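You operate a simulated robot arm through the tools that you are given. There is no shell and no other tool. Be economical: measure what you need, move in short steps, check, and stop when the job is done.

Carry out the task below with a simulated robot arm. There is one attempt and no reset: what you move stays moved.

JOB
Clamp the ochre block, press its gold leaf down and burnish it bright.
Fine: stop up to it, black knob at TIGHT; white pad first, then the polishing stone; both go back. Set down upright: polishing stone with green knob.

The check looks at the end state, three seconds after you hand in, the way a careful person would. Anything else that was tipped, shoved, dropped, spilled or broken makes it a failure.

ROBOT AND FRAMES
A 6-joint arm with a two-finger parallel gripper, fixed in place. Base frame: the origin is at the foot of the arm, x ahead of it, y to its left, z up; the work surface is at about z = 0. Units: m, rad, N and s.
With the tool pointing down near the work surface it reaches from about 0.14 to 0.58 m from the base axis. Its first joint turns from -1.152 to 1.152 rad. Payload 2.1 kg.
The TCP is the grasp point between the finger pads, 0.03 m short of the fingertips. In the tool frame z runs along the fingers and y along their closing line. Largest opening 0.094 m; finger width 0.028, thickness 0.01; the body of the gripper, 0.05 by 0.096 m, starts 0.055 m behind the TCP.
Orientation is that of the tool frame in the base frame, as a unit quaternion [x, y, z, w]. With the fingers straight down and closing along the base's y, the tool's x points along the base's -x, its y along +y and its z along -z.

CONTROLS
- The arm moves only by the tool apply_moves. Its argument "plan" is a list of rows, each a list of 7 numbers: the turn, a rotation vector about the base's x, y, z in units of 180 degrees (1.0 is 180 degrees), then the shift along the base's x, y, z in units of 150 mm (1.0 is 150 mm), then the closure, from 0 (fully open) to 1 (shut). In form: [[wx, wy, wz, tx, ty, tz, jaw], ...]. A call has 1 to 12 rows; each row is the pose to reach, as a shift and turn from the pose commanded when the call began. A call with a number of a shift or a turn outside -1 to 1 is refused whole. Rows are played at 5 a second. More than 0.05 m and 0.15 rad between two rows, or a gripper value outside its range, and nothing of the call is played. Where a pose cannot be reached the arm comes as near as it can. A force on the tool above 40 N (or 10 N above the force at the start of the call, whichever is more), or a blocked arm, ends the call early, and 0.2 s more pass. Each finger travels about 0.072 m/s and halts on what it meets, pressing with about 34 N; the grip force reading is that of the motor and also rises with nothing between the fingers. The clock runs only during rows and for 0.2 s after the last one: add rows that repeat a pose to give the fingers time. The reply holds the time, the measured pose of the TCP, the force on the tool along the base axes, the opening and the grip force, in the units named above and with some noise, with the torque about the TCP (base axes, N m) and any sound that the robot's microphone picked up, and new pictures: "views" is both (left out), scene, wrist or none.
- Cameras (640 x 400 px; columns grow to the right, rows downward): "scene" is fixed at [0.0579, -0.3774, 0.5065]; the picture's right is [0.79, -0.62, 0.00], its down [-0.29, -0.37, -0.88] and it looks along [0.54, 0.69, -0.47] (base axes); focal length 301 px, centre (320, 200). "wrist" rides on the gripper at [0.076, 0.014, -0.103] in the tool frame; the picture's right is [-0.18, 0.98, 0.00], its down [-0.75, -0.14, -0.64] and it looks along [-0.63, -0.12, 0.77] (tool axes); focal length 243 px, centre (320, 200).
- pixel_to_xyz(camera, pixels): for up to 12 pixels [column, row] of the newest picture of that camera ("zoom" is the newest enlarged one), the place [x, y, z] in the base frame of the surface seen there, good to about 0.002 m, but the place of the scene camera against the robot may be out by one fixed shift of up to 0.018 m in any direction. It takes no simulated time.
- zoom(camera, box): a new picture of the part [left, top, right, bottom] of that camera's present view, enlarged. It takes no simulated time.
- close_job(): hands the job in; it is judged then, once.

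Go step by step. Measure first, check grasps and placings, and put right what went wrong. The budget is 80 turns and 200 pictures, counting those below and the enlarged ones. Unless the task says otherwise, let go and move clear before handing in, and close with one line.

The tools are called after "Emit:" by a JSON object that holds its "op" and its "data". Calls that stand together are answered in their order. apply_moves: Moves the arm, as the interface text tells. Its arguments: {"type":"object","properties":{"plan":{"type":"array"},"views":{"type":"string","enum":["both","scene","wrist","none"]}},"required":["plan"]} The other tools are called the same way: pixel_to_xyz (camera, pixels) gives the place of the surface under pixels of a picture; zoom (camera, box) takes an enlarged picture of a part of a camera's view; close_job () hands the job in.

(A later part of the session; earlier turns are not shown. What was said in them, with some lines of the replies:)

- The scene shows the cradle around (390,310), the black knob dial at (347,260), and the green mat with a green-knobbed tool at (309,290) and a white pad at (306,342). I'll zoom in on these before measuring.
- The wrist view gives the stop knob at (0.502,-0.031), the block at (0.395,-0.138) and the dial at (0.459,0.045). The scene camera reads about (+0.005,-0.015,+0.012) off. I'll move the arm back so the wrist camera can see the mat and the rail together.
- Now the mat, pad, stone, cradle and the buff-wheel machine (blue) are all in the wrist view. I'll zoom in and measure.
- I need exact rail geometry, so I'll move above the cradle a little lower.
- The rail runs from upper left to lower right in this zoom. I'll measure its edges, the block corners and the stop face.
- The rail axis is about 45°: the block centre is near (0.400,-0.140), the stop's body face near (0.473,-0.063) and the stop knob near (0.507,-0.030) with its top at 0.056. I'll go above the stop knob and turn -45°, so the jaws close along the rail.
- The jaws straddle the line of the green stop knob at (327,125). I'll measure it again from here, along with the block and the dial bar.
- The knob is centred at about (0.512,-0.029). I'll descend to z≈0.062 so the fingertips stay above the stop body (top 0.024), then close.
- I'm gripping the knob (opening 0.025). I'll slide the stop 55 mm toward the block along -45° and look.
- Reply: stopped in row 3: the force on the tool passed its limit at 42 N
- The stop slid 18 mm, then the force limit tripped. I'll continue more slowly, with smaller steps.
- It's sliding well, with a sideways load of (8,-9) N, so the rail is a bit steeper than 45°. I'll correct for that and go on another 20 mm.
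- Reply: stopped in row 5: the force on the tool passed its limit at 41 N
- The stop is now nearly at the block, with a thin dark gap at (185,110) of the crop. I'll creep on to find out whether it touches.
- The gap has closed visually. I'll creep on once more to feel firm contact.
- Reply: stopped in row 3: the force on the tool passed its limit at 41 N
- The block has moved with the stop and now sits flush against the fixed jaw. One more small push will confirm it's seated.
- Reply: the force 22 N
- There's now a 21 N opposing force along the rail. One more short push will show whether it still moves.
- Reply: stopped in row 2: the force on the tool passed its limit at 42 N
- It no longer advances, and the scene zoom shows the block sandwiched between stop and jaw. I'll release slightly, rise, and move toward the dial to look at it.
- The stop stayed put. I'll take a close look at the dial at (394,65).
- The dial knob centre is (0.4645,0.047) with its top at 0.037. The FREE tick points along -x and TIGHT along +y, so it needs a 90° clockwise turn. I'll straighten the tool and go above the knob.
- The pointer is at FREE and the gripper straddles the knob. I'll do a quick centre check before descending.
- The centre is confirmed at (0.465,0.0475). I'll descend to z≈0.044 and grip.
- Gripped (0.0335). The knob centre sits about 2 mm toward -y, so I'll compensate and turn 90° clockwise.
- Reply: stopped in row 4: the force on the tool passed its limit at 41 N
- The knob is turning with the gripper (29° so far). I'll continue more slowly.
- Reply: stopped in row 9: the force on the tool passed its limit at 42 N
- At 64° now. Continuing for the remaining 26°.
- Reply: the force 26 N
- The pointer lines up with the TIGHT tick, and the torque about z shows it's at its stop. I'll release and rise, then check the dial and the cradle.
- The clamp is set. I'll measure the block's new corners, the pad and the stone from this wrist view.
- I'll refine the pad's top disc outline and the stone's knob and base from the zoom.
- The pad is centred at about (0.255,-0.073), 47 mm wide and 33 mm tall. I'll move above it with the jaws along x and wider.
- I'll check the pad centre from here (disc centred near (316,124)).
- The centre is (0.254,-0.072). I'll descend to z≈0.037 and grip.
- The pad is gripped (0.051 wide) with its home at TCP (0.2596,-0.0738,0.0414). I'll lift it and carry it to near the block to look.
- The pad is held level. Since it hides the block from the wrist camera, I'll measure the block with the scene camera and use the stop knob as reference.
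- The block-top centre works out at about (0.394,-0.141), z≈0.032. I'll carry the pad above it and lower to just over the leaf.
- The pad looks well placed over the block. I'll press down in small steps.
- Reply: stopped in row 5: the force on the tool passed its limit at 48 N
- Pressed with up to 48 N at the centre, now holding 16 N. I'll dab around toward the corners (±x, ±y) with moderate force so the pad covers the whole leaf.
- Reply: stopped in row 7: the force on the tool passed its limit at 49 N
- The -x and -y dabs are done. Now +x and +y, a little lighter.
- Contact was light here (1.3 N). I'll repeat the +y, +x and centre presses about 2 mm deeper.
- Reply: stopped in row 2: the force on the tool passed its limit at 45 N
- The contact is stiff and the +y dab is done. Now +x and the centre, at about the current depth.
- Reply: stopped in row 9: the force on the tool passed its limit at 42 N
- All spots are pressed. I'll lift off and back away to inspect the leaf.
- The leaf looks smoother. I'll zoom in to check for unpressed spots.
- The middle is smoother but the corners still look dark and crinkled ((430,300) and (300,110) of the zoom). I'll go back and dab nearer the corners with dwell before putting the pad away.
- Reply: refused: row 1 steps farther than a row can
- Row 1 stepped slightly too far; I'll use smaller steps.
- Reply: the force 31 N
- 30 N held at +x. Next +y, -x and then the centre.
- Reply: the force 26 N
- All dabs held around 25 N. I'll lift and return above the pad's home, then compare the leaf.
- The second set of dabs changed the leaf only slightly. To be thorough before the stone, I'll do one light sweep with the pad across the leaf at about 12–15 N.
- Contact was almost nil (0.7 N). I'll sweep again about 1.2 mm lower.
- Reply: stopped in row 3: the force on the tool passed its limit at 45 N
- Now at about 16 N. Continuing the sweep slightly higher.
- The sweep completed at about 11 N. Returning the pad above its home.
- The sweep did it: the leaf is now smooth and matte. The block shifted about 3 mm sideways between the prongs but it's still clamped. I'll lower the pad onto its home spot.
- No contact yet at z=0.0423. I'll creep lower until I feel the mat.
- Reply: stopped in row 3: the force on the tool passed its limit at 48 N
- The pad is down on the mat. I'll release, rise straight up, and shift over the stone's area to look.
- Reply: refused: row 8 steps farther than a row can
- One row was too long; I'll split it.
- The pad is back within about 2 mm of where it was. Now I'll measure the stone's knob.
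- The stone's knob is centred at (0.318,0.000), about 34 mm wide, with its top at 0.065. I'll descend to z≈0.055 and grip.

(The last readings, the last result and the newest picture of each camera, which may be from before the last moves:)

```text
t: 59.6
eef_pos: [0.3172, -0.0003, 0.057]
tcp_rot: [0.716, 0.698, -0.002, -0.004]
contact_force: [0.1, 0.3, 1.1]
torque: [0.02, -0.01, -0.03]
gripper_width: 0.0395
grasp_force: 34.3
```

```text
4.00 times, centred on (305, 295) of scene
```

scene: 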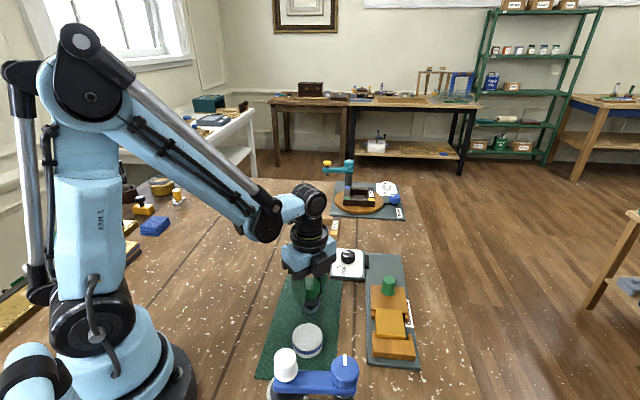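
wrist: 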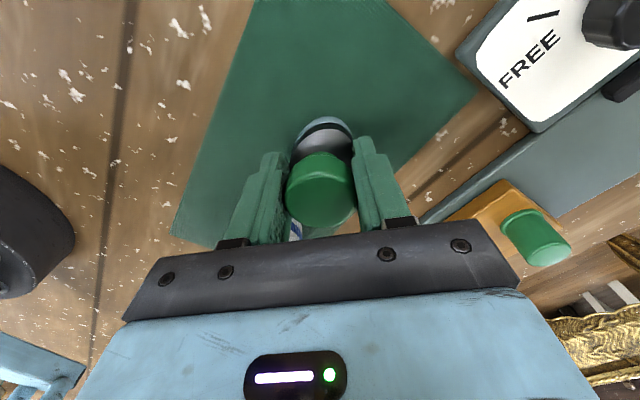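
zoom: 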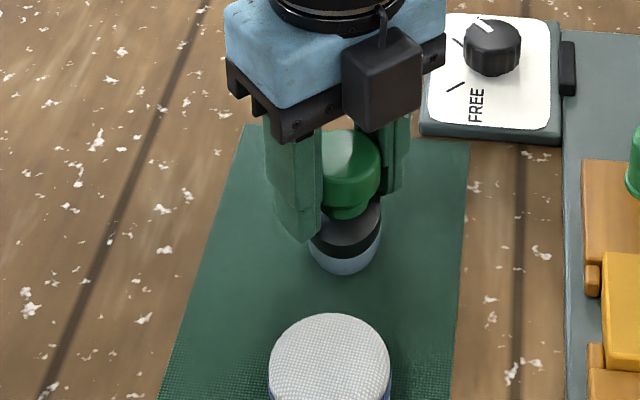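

The stone is gripped (0.0395) with its home at TCP (0.317,0.000,0.057). I'll lift it, move toward the block, and re-measure the block with the scene camera.

Emit:
{"op": "apply_moves", "data": {"plan": [[0, 0, 0, 0, 0, 0.2, 0.75], [0, 0, 0, 0, 0, 0.4, 0.75], [0, 0, 0, 0, -0.1, 0.6, 0.75], [0, 0, 0, 0.1, -0.35, 0.6, 0.75], [0, 0, 0, 0.2, -0.6, 0.6, 0.75], [0, 0, 0, 0.2, -0.6, 0.6, 0.75]]}}

Emit:
{"op": "zoom", "data": {"camera": "scene", "box": [340, 260, 440, 370]}}

Emit:
{"op": "zoom", "data": {"camera": "wrist", "box": [240, 80, 480, 240]}}

```text
t: 61.0
eef_pos: [0.3497, -0.0896, 0.1475]
tcp_rot: [0.715, 0.699, -0.003, -0.004]
contact_force: [-0.3, 0.7, 1.0]
torque: [-0.03, 0.01, -0.02]
gripper_width: 0.0399
grasp_force: 34.1
```

scene: 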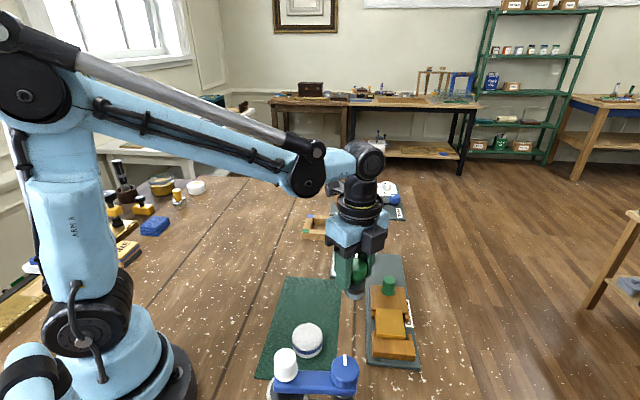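
wrist: 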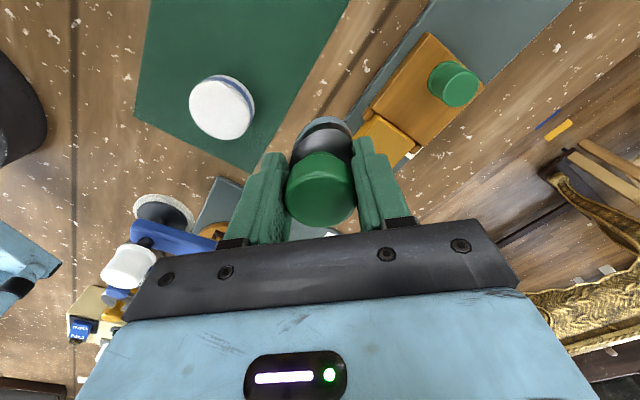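

```text
3.64 times, centred on (390, 315) of scene
```

zoom: 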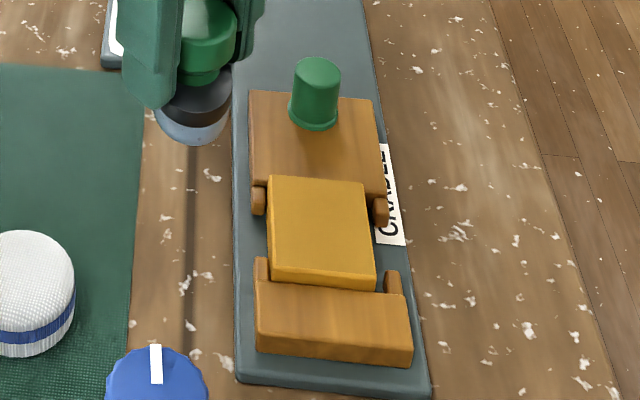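

```text
2.50 times, centred on (360, 160) of wrist
```

zoom: 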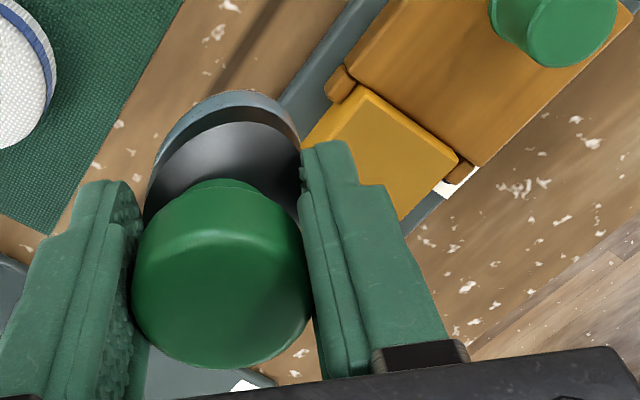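

The block is still clamped; its centre is now about (0.391,-0.139). I'll bring the stone just above it.

Emit:
{"op": "apply_moves", "data": {"plan": [[0, 0, 0, 0.14, -0.16, 0, 0.75], [0, 0, 0, 0.275, -0.33, -0.05, 0.75], [0, 0, 0, 0.275, -0.33, -0.25, 0.75], [0, 0, 0, 0.275, -0.33, -0.36, 0.75], [0, 0, 0, 0.275, -0.33, -0.36, 0.75]]}}

Emit:
{"op": "zoom", "data": {"camera": "scene", "box": [340, 260, 440, 370]}}

```text
t: 62.2
eef_pos: [0.3898, -0.1404, 0.0943]
tcp_rot: [0.716, 0.698, -0.002, -0.004]
contact_force: [-1.0, -0.5, -1.3]
torque: [-0.01, 0.02, -0.02]
gripper_width: 0.0398
grasp_force: 34.6
```

scene: 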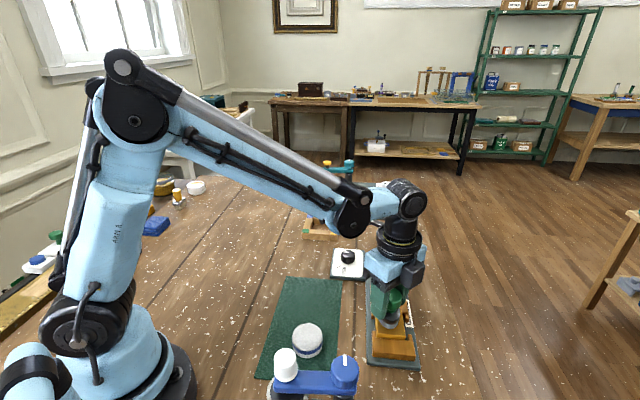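
wrist: 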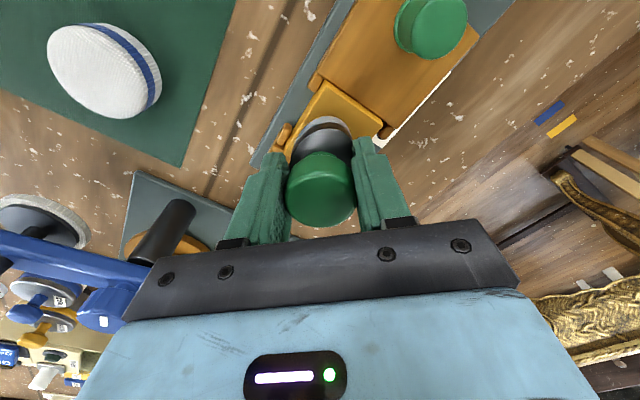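

```text
3.64 times, centred on (390, 315) of scene
```

zoom: 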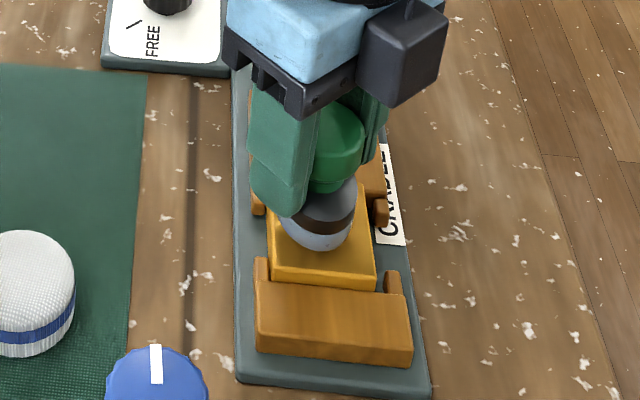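

The stone is above the block. I'll lower in fine steps to light contact.

Emit:
{"op": "apply_moves", "data": {"plan": [[0, 0, 0, 0, 0, -0.015, 0.75], [0, 0, 0, 0, 0, -0.028, 0.75], [0, 0, 0, 0, 0, -0.034, 0.75], [0, 0, 0, 0, 0, -0.04, 0.75], [0, 0, 0, 0, 0, -0.045, 0.75], [0, 0, 0, 0, 0, -0.05, 0.75], [0, 0, 0, 0, 0, -0.05, 0.75]], "views": "none"}}

```text
t: 63.8
eef_pos: [0.3879, -0.1386, 0.0873]
tcp_rot: [0.715, 0.699, -0.003, -0.003]
contact_force: [-2.4, 0.3, 30.8]
torque: [-0.13, 0.12, -0.05]
gripper_width: 0.0396
grasp_force: 34.0
```

30 N, a little firm. I'll ease up about 0.8 mm and rub across in a raster along the block's axes.

Emit:
{"op": "apply_moves", "data": {"plan": [[0, 0, 0, 0, 0, 0.006, 0.75], [0, 0, 0, -0.0566, -0.0566, 0.006, 0.75], [0, 0, 0, -0.009, -0.104, 0.006, 0.75], [0, 0, 0, 0.047, -0.047, 0.006, 0.75], [0, 0, 0, 0.104, 0.009, 0.006, 0.75], [0, 0, 0, 0.0566, 0.0566, 0.006, 0.75], [0, 0, 0, 0, 0, 0.006, 0.75], [0, 0, 0, -0.0566, -0.0566, 0.006, 0.75], [0, 0, 0, -0.104, -0.009, 0.006, 0.75], [0, 0, 0, -0.047, 0.047, 0.006, 0.75], [0, 0, 0, 0.009, 0.104, 0.006, 0.75], [0, 0, 0, 0, 0, 0.006, 0.75]]}}

Emit:
{"op": "zoom", "data": {"camera": "scene", "box": [340, 260, 440, 370]}}

```text
t: 66.4
eef_pos: [0.3885, -0.139, 0.0884]
tcp_rot: [0.715, 0.699, -0.001, -0.003]
contact_force: [0.1, -0.8, -1.0]
torque: [0.04, 0.01, -0.05]
gripper_width: 0.0394
grasp_force: 34.0
```

scene: 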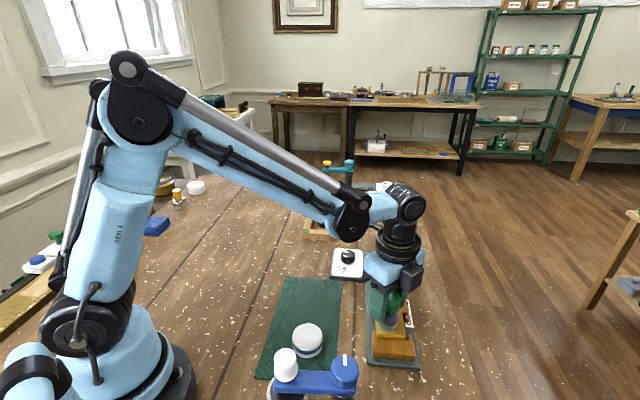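
wrist: 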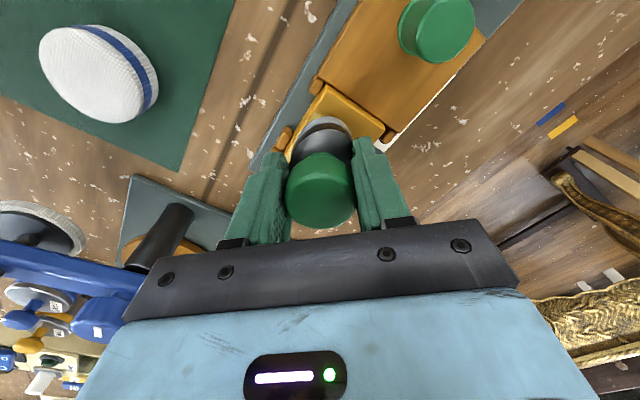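

```text
3.64 times, centred on (390, 315) of scene
```

zoom: 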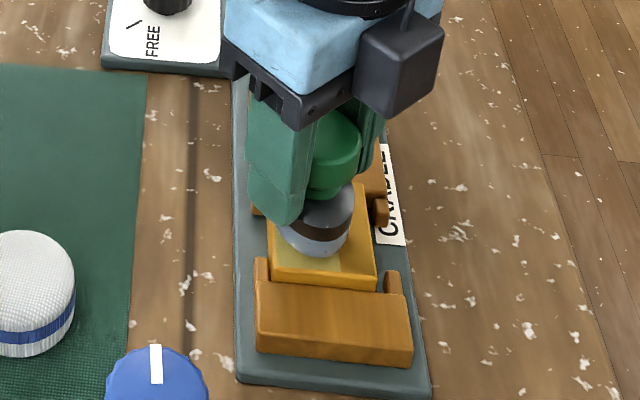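

A lighter burnished patch is appearing under the stone, but the contact faded. I'll repeat with about 0.5 mm more depth and a wider raster.

Emit:
{"op": "apply_moves", "data": {"plan": [[0, 0, 0, 0, 0, -0.003, 0.75], [0, 0, 0, -0.071, -0.071, -0.003, 0.75], [0, 0, 0, 0, -0.13, -0.003, 0.75], [0, 0, 0, 0.071, -0.071, -0.003, 0.75], [0, 0, 0, 0.13, 0, -0.003, 0.75], [0, 0, 0, 0.071, 0.071, -0.003, 0.75], [0, 0, 0, 0, 0, -0.003, 0.75], [0, 0, 0, -0.071, -0.071, -0.003, 0.75], [0, 0, 0, -0.13, 0, -0.003, 0.75], [0, 0, 0, -0.071, 0.071, -0.003, 0.75], [0, 0, 0, 0, 0.13, -0.003, 0.75], [0, 0, 0, 0, 0, -0.003, 0.75]], "views": "none"}}

```text
t: 69.0
eef_pos: [0.3916, -0.139, 0.0862]
tcp_rot: [0.715, 0.699, -0.001, -0.003]
contact_force: [-0.5, 1.6, 3.5]
torque: [0.04, -0.05, 0.04]
gripper_width: 0.0395
grasp_force: 33.7
```

About 3.5 N at the end. One more pass, slightly firmer and crosswise.

Emit:
{"op": "apply_moves", "data": {"plan": [[0, 0, 0, 0, 0, -0.004, 0.75], [0, 0, 0, 0.071, -0.071, -0.004, 0.75], [0, 0, 0, 0.13, 0, -0.004, 0.75], [0, 0, 0, 0.071, 0.071, -0.004, 0.75], [0, 0, 0, 0, 0.13, -0.004, 0.75], [0, 0, 0, -0.071, 0.071, -0.004, 0.75], [0, 0, 0, 0, 0, -0.004, 0.75], [0, 0, 0, 0.071, -0.071, -0.004, 0.75], [0, 0, 0, 0, -0.13, -0.004, 0.75], [0, 0, 0, -0.071, -0.071, -0.004, 0.75], [0, 0, 0, -0.13, 0, -0.004, 0.75], [0, 0, 0, 0, 0, -0.004, 0.75]]}}

Emit:
{"op": "zoom", "data": {"camera": "scene", "box": [340, 260, 440, 370]}}

```text
t: 71.6
eef_pos: [0.387, -0.1382, 0.0843]
tcp_rot: [0.715, 0.699, -0.003, -0.005]
contact_force: [-10.2, 0.3, 27.5]
torque: [-0.17, 0.45, -0.08]
gripper_width: 0.0396
grasp_force: 33.9
```

scene: 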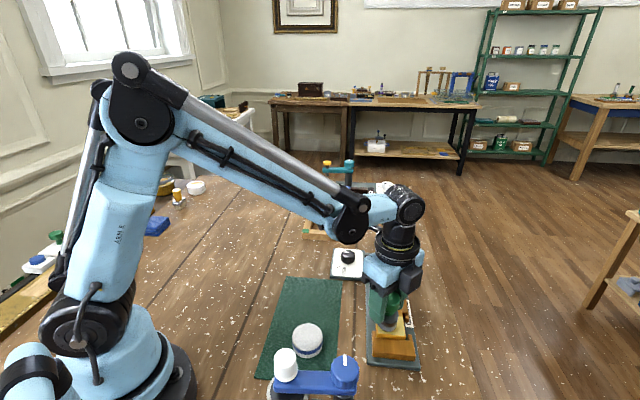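
wrist: 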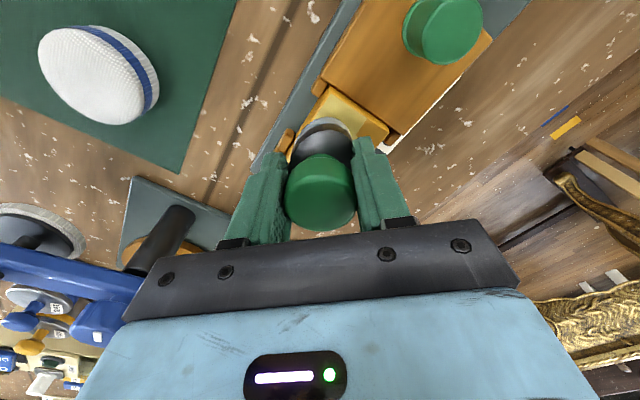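

```text
3.64 times, centred on (390, 315) of scene
```

zoom: 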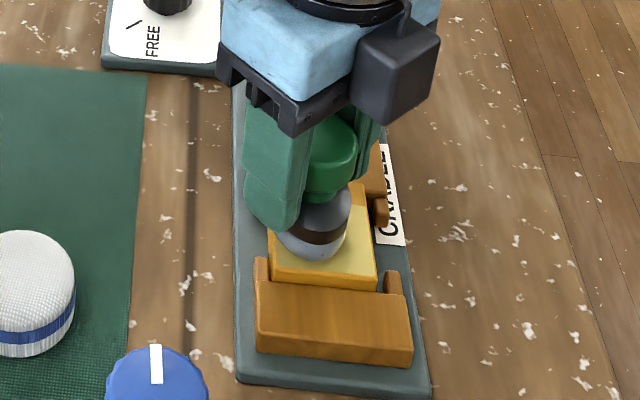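

The leaf is turning bright yellow. I'll lift and back off toward the mat to inspect it.

Emit:
{"op": "apply_moves", "data": {"plan": [[0, 0, 0, 0, 0, 0.15, 0.75], [0, 0, 0, 0, 0, 0.35, 0.75], [0, 0, 0, -0.1, 0.15, 0.4, 0.75], [0, 0, 0, -0.2, 0.4, 0.4, 0.75], [0, 0, 0, -0.3, 0.6, 0.4, 0.75], [0, 0, 0, -0.4, 0.8, 0.4, 0.75], [0, 0, 0, -0.465, 0.92, 0.4, 0.75], [0, 0, 0, -0.465, 0.92, 0.4, 0.75]]}}

Emit:
{"op": "zoom", "data": {"camera": "scene", "box": [370, 300, 420, 345]}}

Emit:
{"op": "zoom", "data": {"camera": "scene", "box": [265, 225, 345, 325]}}

```text
t: 73.4
eef_pos: [0.3195, 0.0033, 0.1482]
tcp_rot: [0.715, 0.699, -0.002, -0.003]
contact_force: [-0.1, -0.7, -0.9]
torque: [0.0, 0.01, 0.01]
gripper_width: 0.0392
grasp_force: 33.9
```

scene: 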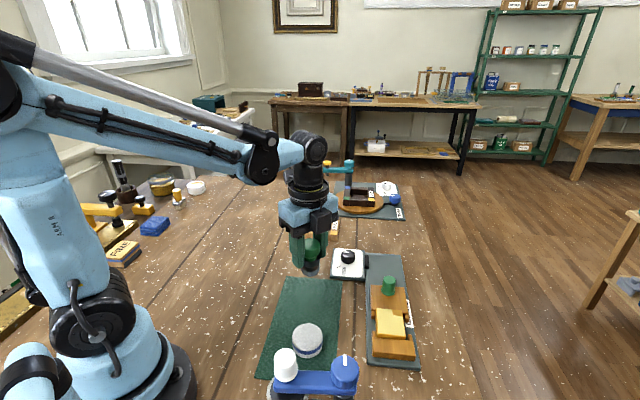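
wrist: 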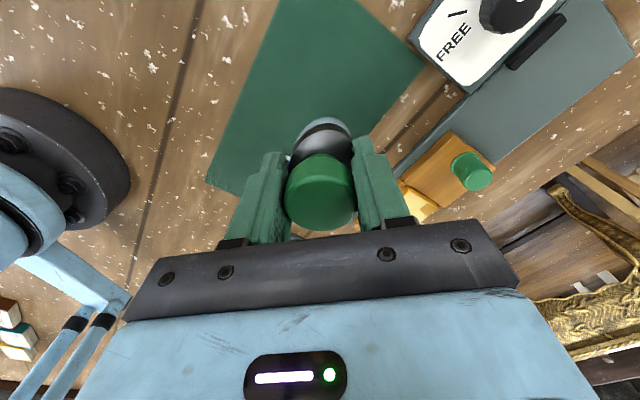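

```text
8.89 times, centred on (395, 322) of scene
```

zoom: 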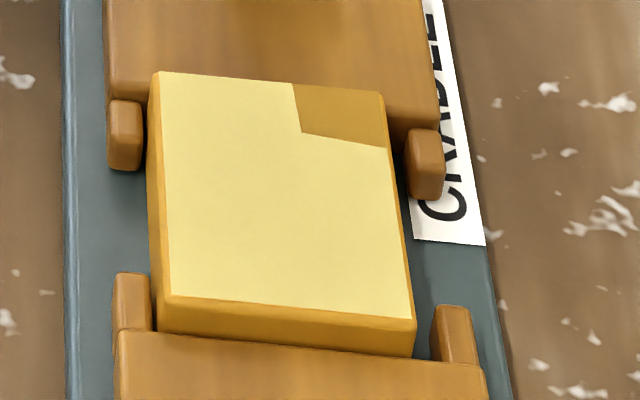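

```text
4.00 times, centred on (305, 275) of scene
```

zoom: 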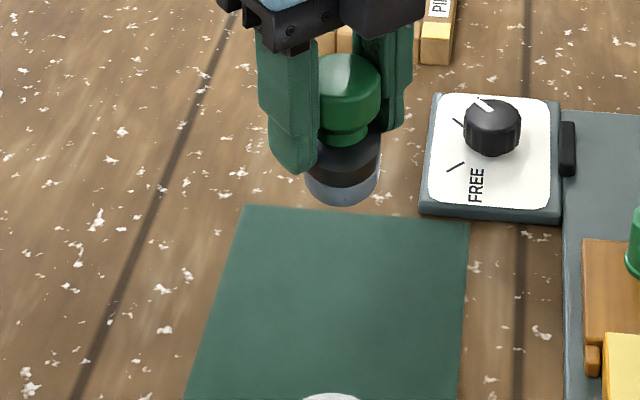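

The leaf is bright everywhere except a patch by the stop at the +x corner, (342,112) in the zoom. I'll return and rub that corner locally.

Emit:
{"op": "apply_moves", "data": {"plan": [[0, 0, 0, 0.15, -0.28, 0, 0.75], [0, 0, 0, 0.3, -0.55, 0, 0.75], [0, 0, 0, 0.45, -0.78, 0, 0.75], [0, 0, 0, 0.595, -0.905, -0.1, 0.75], [0, 0, 0, 0.595, -0.905, -0.33, 0.75], [0, 0, 0, 0.595, -0.905, -0.385, 0.75], [0, 0, 0, 0.595, -0.905, -0.395, 0.75], [0, 0, 0, 0.555, -0.865, -0.397, 0.75], [0, 0, 0, 0.595, -0.905, -0.397, 0.75], [0, 0, 0, 0.62, -0.93, -0.397, 0.75], [0, 0, 0, 0.595, -0.905, -0.397, 0.75], [0, 0, 0, 0.56, -0.87, -0.397, 0.75]]}}

Emit:
{"op": "zoom", "data": {"camera": "scene", "box": [340, 260, 440, 370]}}

```text
t: 76.0
eef_pos: [0.4031, -0.1312, 0.0856]
tcp_rot: [0.715, 0.699, -0.002, -0.003]
contact_force: [0.5, -0.8, -1.1]
torque: [-0.01, 0.0, 0.01]
gripper_width: 0.0392
grasp_force: 34.1
```

scene: 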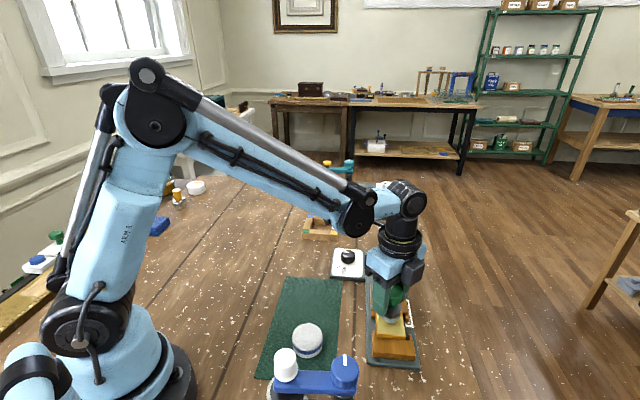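
wrist: 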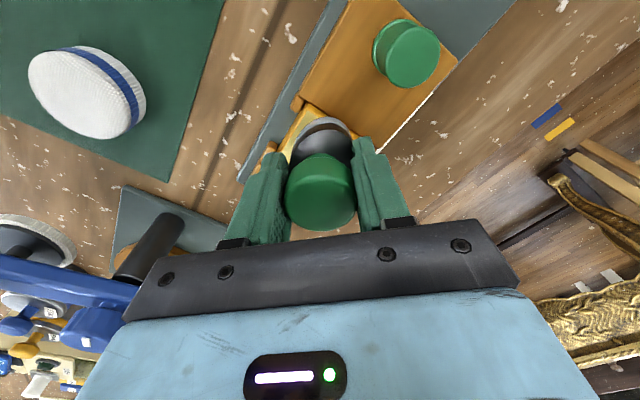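

```text
3.64 times, centred on (390, 315) of scene
```

zoom: 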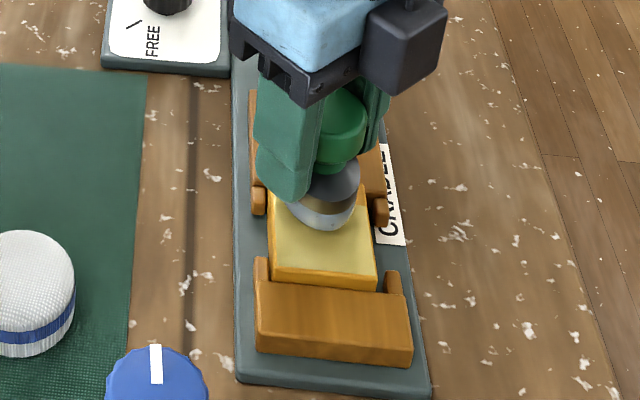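

Not in contact there (≈0 N). I'll go down in steps until it bears, while stroking over the corner.

Emit:
{"op": "apply_moves", "data": {"plan": [[0, 0, 0, 0.035, -0.035, -0.004, 0.75], [0, 0, 0, 0.055, -0.055, -0.008, 0.75], [0, 0, 0, 0.02, -0.02, -0.008, 0.75], [0, 0, 0, 0.055, -0.055, -0.01, 0.75], [0, 0, 0, 0.02, -0.02, -0.01, 0.75], [0, 0, 0, 0.055, -0.055, -0.012, 0.75], [0, 0, 0, 0.02, -0.02, -0.012, 0.75], [0, 0, 0, 0.055, -0.055, -0.012, 0.75], [0, 0, 0, 0.03, -0.07, -0.012, 0.75], [0, 0, 0, 0.035, -0.035, -0.012, 0.75]]}}

Emit:
{"op": "zoom", "data": {"camera": "scene", "box": [340, 260, 440, 370]}}

```text
t: 78.2
eef_pos: [0.4079, -0.1378, 0.0847]
tcp_rot: [0.715, 0.699, -0.004, -0.003]
contact_force: [0.3, -7.7, 17.1]
torque: [-0.48, -0.07, -0.02]
gripper_width: 0.0391
grasp_force: 34.1
```

scene: 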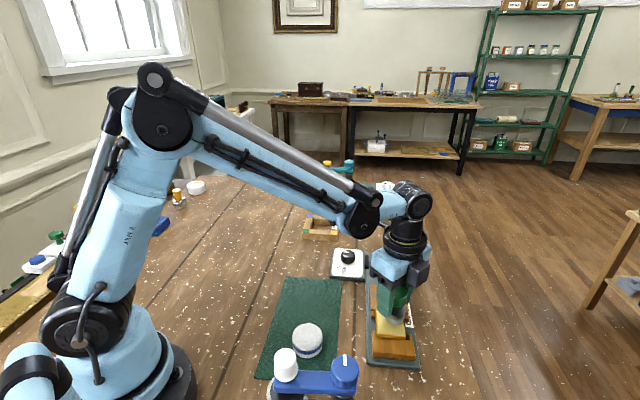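
wrist: 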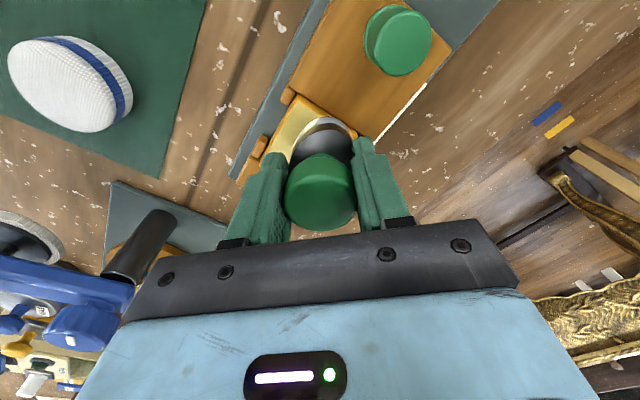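

```text
3.64 times, centred on (390, 315) of scene
```

zoom: 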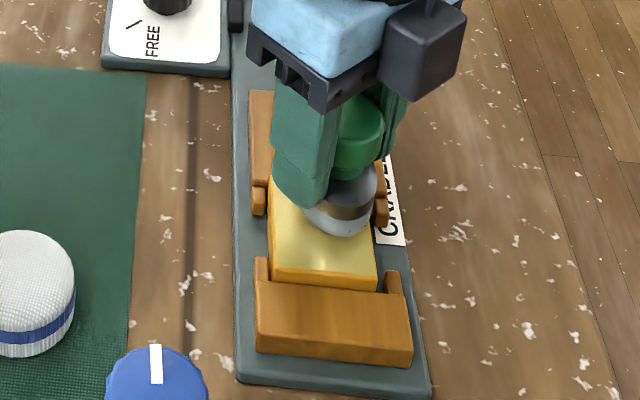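

17 N of contact now. A few more strokes toward the stop edge, then I'll lift away to inspect.

Emit:
{"op": "apply_moves", "data": {"plan": [[0, 0, 0, 0.03, 0.01, 0, 0.75], [0, 0, 0, -0.02, 0.05, 0, 0.75], [0, 0, 0, 0.03, 0.0, 0, 0.75], [0, 0, 0, -0.02, 0.04, 0, 0.75], [0, 0, 0, 0.02, -0.02, 0, 0.75], [0, 0, 0, 0, 0, 0, 0.75], [0, 0, 0, 0, 0, 0.2, 0.75], [0, 0, 0, -0.05, 0.1, 0.4, 0.75], [0, 0, 0, -0.2, 0.35, 0.4, 0.75], [0, 0, 0, -0.35, 0.6, 0.4, 0.75], [0, 0, 0, -0.5, 0.8, 0.4, 0.75], [0, 0, 0, -0.6, 0.9, 0.4, 0.75]]}}

Emit:
{"op": "zoom", "data": {"camera": "scene", "box": [370, 300, 420, 345]}}

```text
t: 80.8
eef_pos: [0.3194, 0.0002, 0.1414]
tcp_rot: [0.715, 0.699, -0.001, -0.004]
contact_force: [-0.8, 0.0, -0.9]
torque: [0.01, 0.01, 0.0]
gripper_width: 0.0393
grasp_force: 34.0
```

scene: 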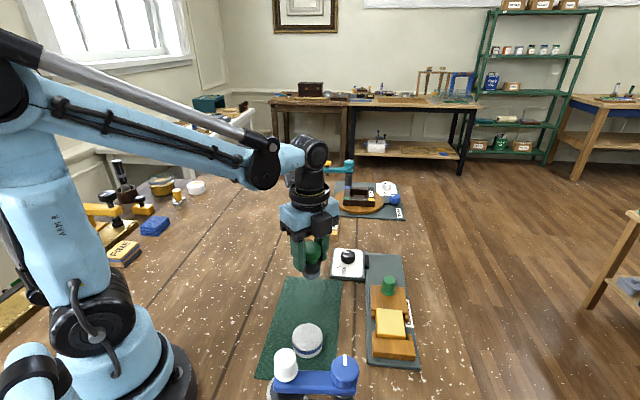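
wrist: 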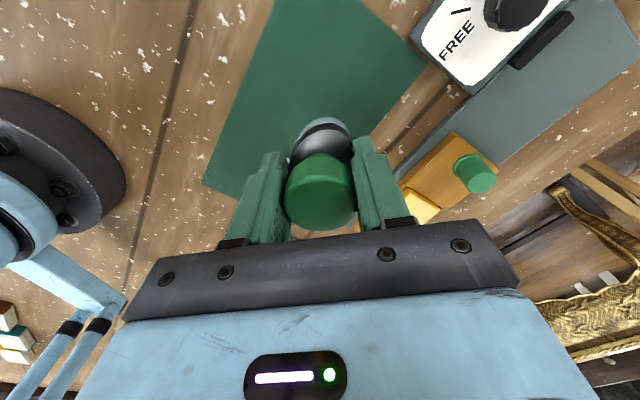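

```text
8.89 times, centred on (395, 322) of scene
```

zoom: 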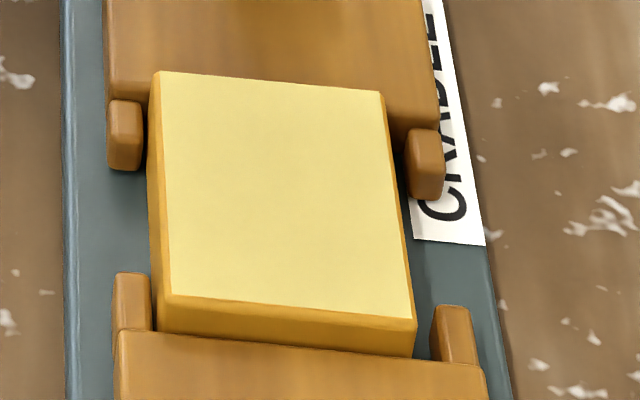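

The whole leaf is now evenly bright. I'll lower the stone back to its home spot at (0.317,0.000).

Emit:
{"op": "apply_moves", "data": {"plan": [[0, 0, 0, -0.013, 0, -0.2, 0.75], [0, 0, 0, -0.013, 0, -0.4, 0.75], [0, 0, 0, -0.013, 0, -0.53, 0.75], [0, 0, 0, -0.013, 0, -0.56, 0.75], [0, 0, 0, -0.013, 0, -0.56, 0.75]], "views": "scene"}}

Emit:
{"op": "zoom", "data": {"camera": "scene", "box": [265, 265, 345, 365]}}

```text
t: 82.0
eef_pos: [0.316, -0.0007, 0.059]
tcp_rot: [0.715, 0.699, -0.003, -0.004]
contact_force: [0.3, -0.6, -0.9]
torque: [-0.01, 0.0, 0.01]
gripper_width: 0.0395
grasp_force: 34.7
```

scene: 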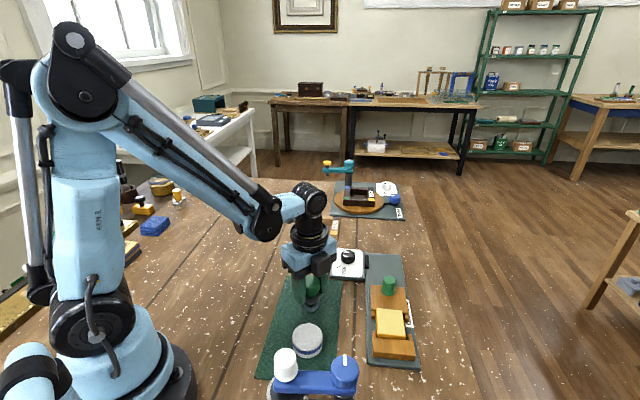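

```text
4.00 times, centred on (305, 315) of scene
```

zoom: 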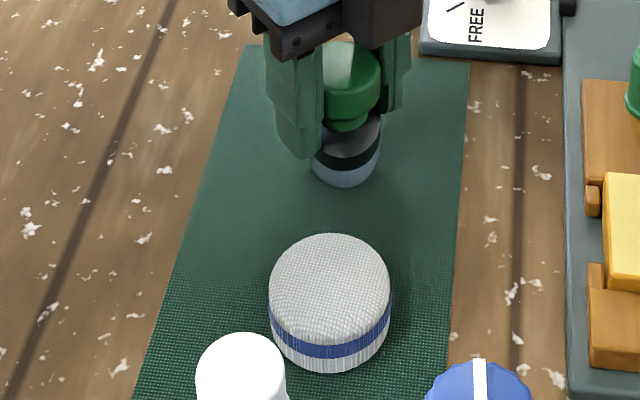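

The stone is still a few mm above the mat. I'll creep down until it touches.

Emit:
{"op": "apply_moves", "data": {"plan": [[0, 0, 0, 0, 0, -0.012, 0.75], [0, 0, 0, 0, 0, -0.022, 0.75], [0, 0, 0, 0, 0, -0.028, 0.75], [0, 0, 0, 0, 0, -0.034, 0.75], [0, 0, 0, 0, 0, -0.038, 0.75], [0, 0, 0, 0, 0, -0.042, 0.75]], "views": "none"}}

```text
t: 83.4
eef_pos: [0.3168, -0.0013, 0.0553]
tcp_rot: [0.715, 0.699, -0.003, -0.004]
contact_force: [0.5, -0.6, 0.2]
torque: [0.0, -0.02, -0.01]
gripper_width: 0.0391
grasp_force: 33.9
```

Emit:
{"op": "apply_moves", "data": {"plan": [[0, 0, 0, 0, 0, -0.006, 0.75], [0, 0, 0, 0, 0, -0.012, 0.75], [0, 0, 0, 0, 0, -0.018, 0.75], [0, 0, 0, 0, 0, -0.024, 0.75]], "views": "none"}}

```text
t: 84.4
eef_pos: [0.3156, -0.0014, 0.0505]
tcp_rot: [0.715, 0.699, -0.002, -0.003]
contact_force: [-1.9, -4.6, 32.2]
torque: [-0.22, 0.04, -0.05]
gripper_width: 0.0395
grasp_force: 34.1
```

Firm contact with the mat (32 N). I'll ease off, release, rise straight up and check.

Emit:
{"op": "apply_moves", "data": {"plan": [[0, 0, 0, 0, 0, 0.007, 0.75], [0, 0, 0, 0, 0, 0.007, 0.55], [0, 0, 0, 0, 0, 0.007, 0.35], [0, 0, 0, 0, 0, 0.007, 0.3], [0, 0, 0, 0, 0, 0.2, 0.3], [0, 0, 0, 0, 0, 0.45, 0.3], [0, 0, 0, 0, 0, 0.75, 0.3], [0, 0, 0, 0, 0, 1.0, 0.3], [0, 0, 0, 0, 0.2, 1.0, 0.3], [0, 0, 0, 0, 0.4, 1.0, 0.3], [0, 0, 0, 0, 0.4, 1.0, 0.3]]}}

Emit:
{"op": "zoom", "data": {"camera": "scene", "box": [265, 265, 345, 365]}}

Emit:
{"op": "zoom", "data": {"camera": "scene", "box": [320, 230, 440, 370]}}

Emit:
{"op": "zoom", "data": {"camera": "wrist", "box": [240, 0, 640, 250]}}

```text
t: 86.8
eef_pos: [0.316, 0.0585, 0.203]
tcp_rot: [0.715, 0.699, -0.001, -0.004]
contact_force: [-0.2, 0.2, 0.1]
torque: [0.0, 0.0, -0.01]
gripper_width: 0.0657
grasp_force: 0.0
```

scene: 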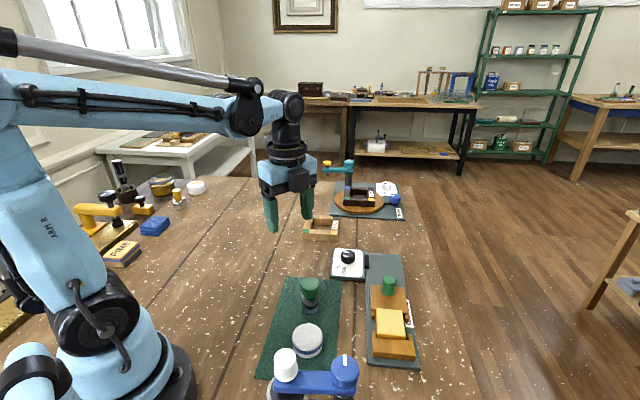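
wrist: 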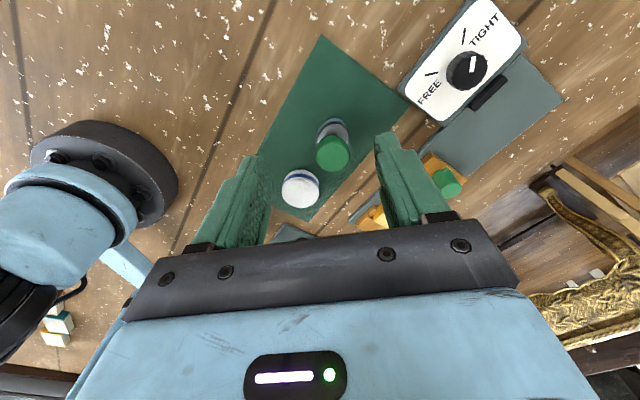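

```text
4.00 times, centred on (305, 315) of scene
```

zoom: 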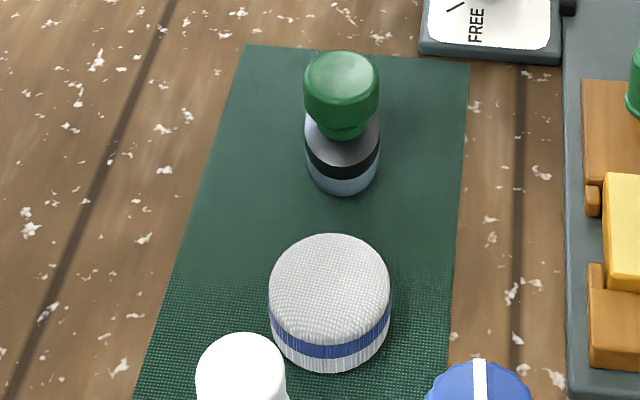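

```text
2.86 times, centred on (380, 300) of scene
```

zoom: 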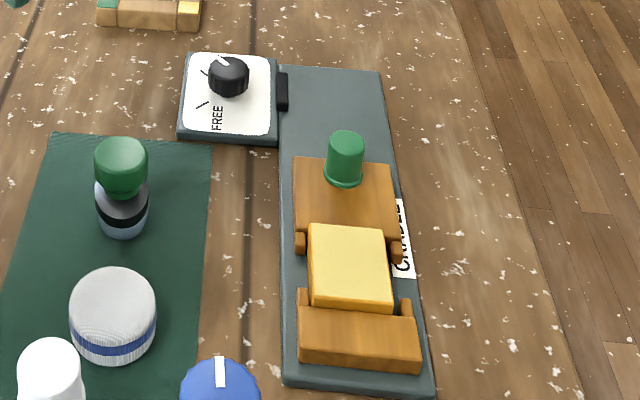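

```text
1.60 times, centred on (440, 125) of wrist
```

zoom: 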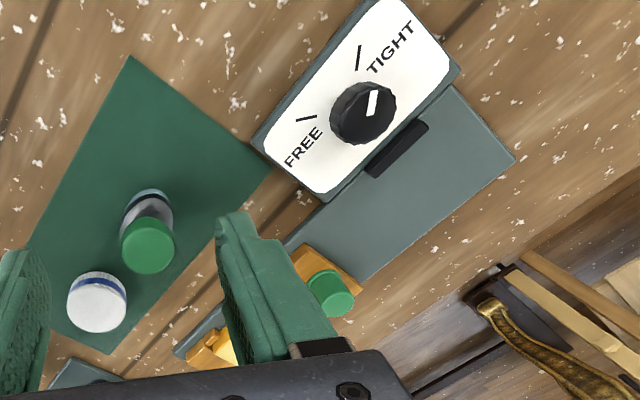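

The final views show the leaf evenly bright, the block clamped with the dial pointer on TIGHT, and the stone and pad upright back on the mat with the gripper clear. I'm handing in.

Emit:
{"op": "close_job", "data": {}}

```text
The job is handed in.
```

The ochre block is clamped with the black knob at TIGHT and its leaf pressed and burnished bright all over; the pad and the stone (upright) are back on the mat, and the block sits about 3 mm off to one side between the prongs after the rubbing.
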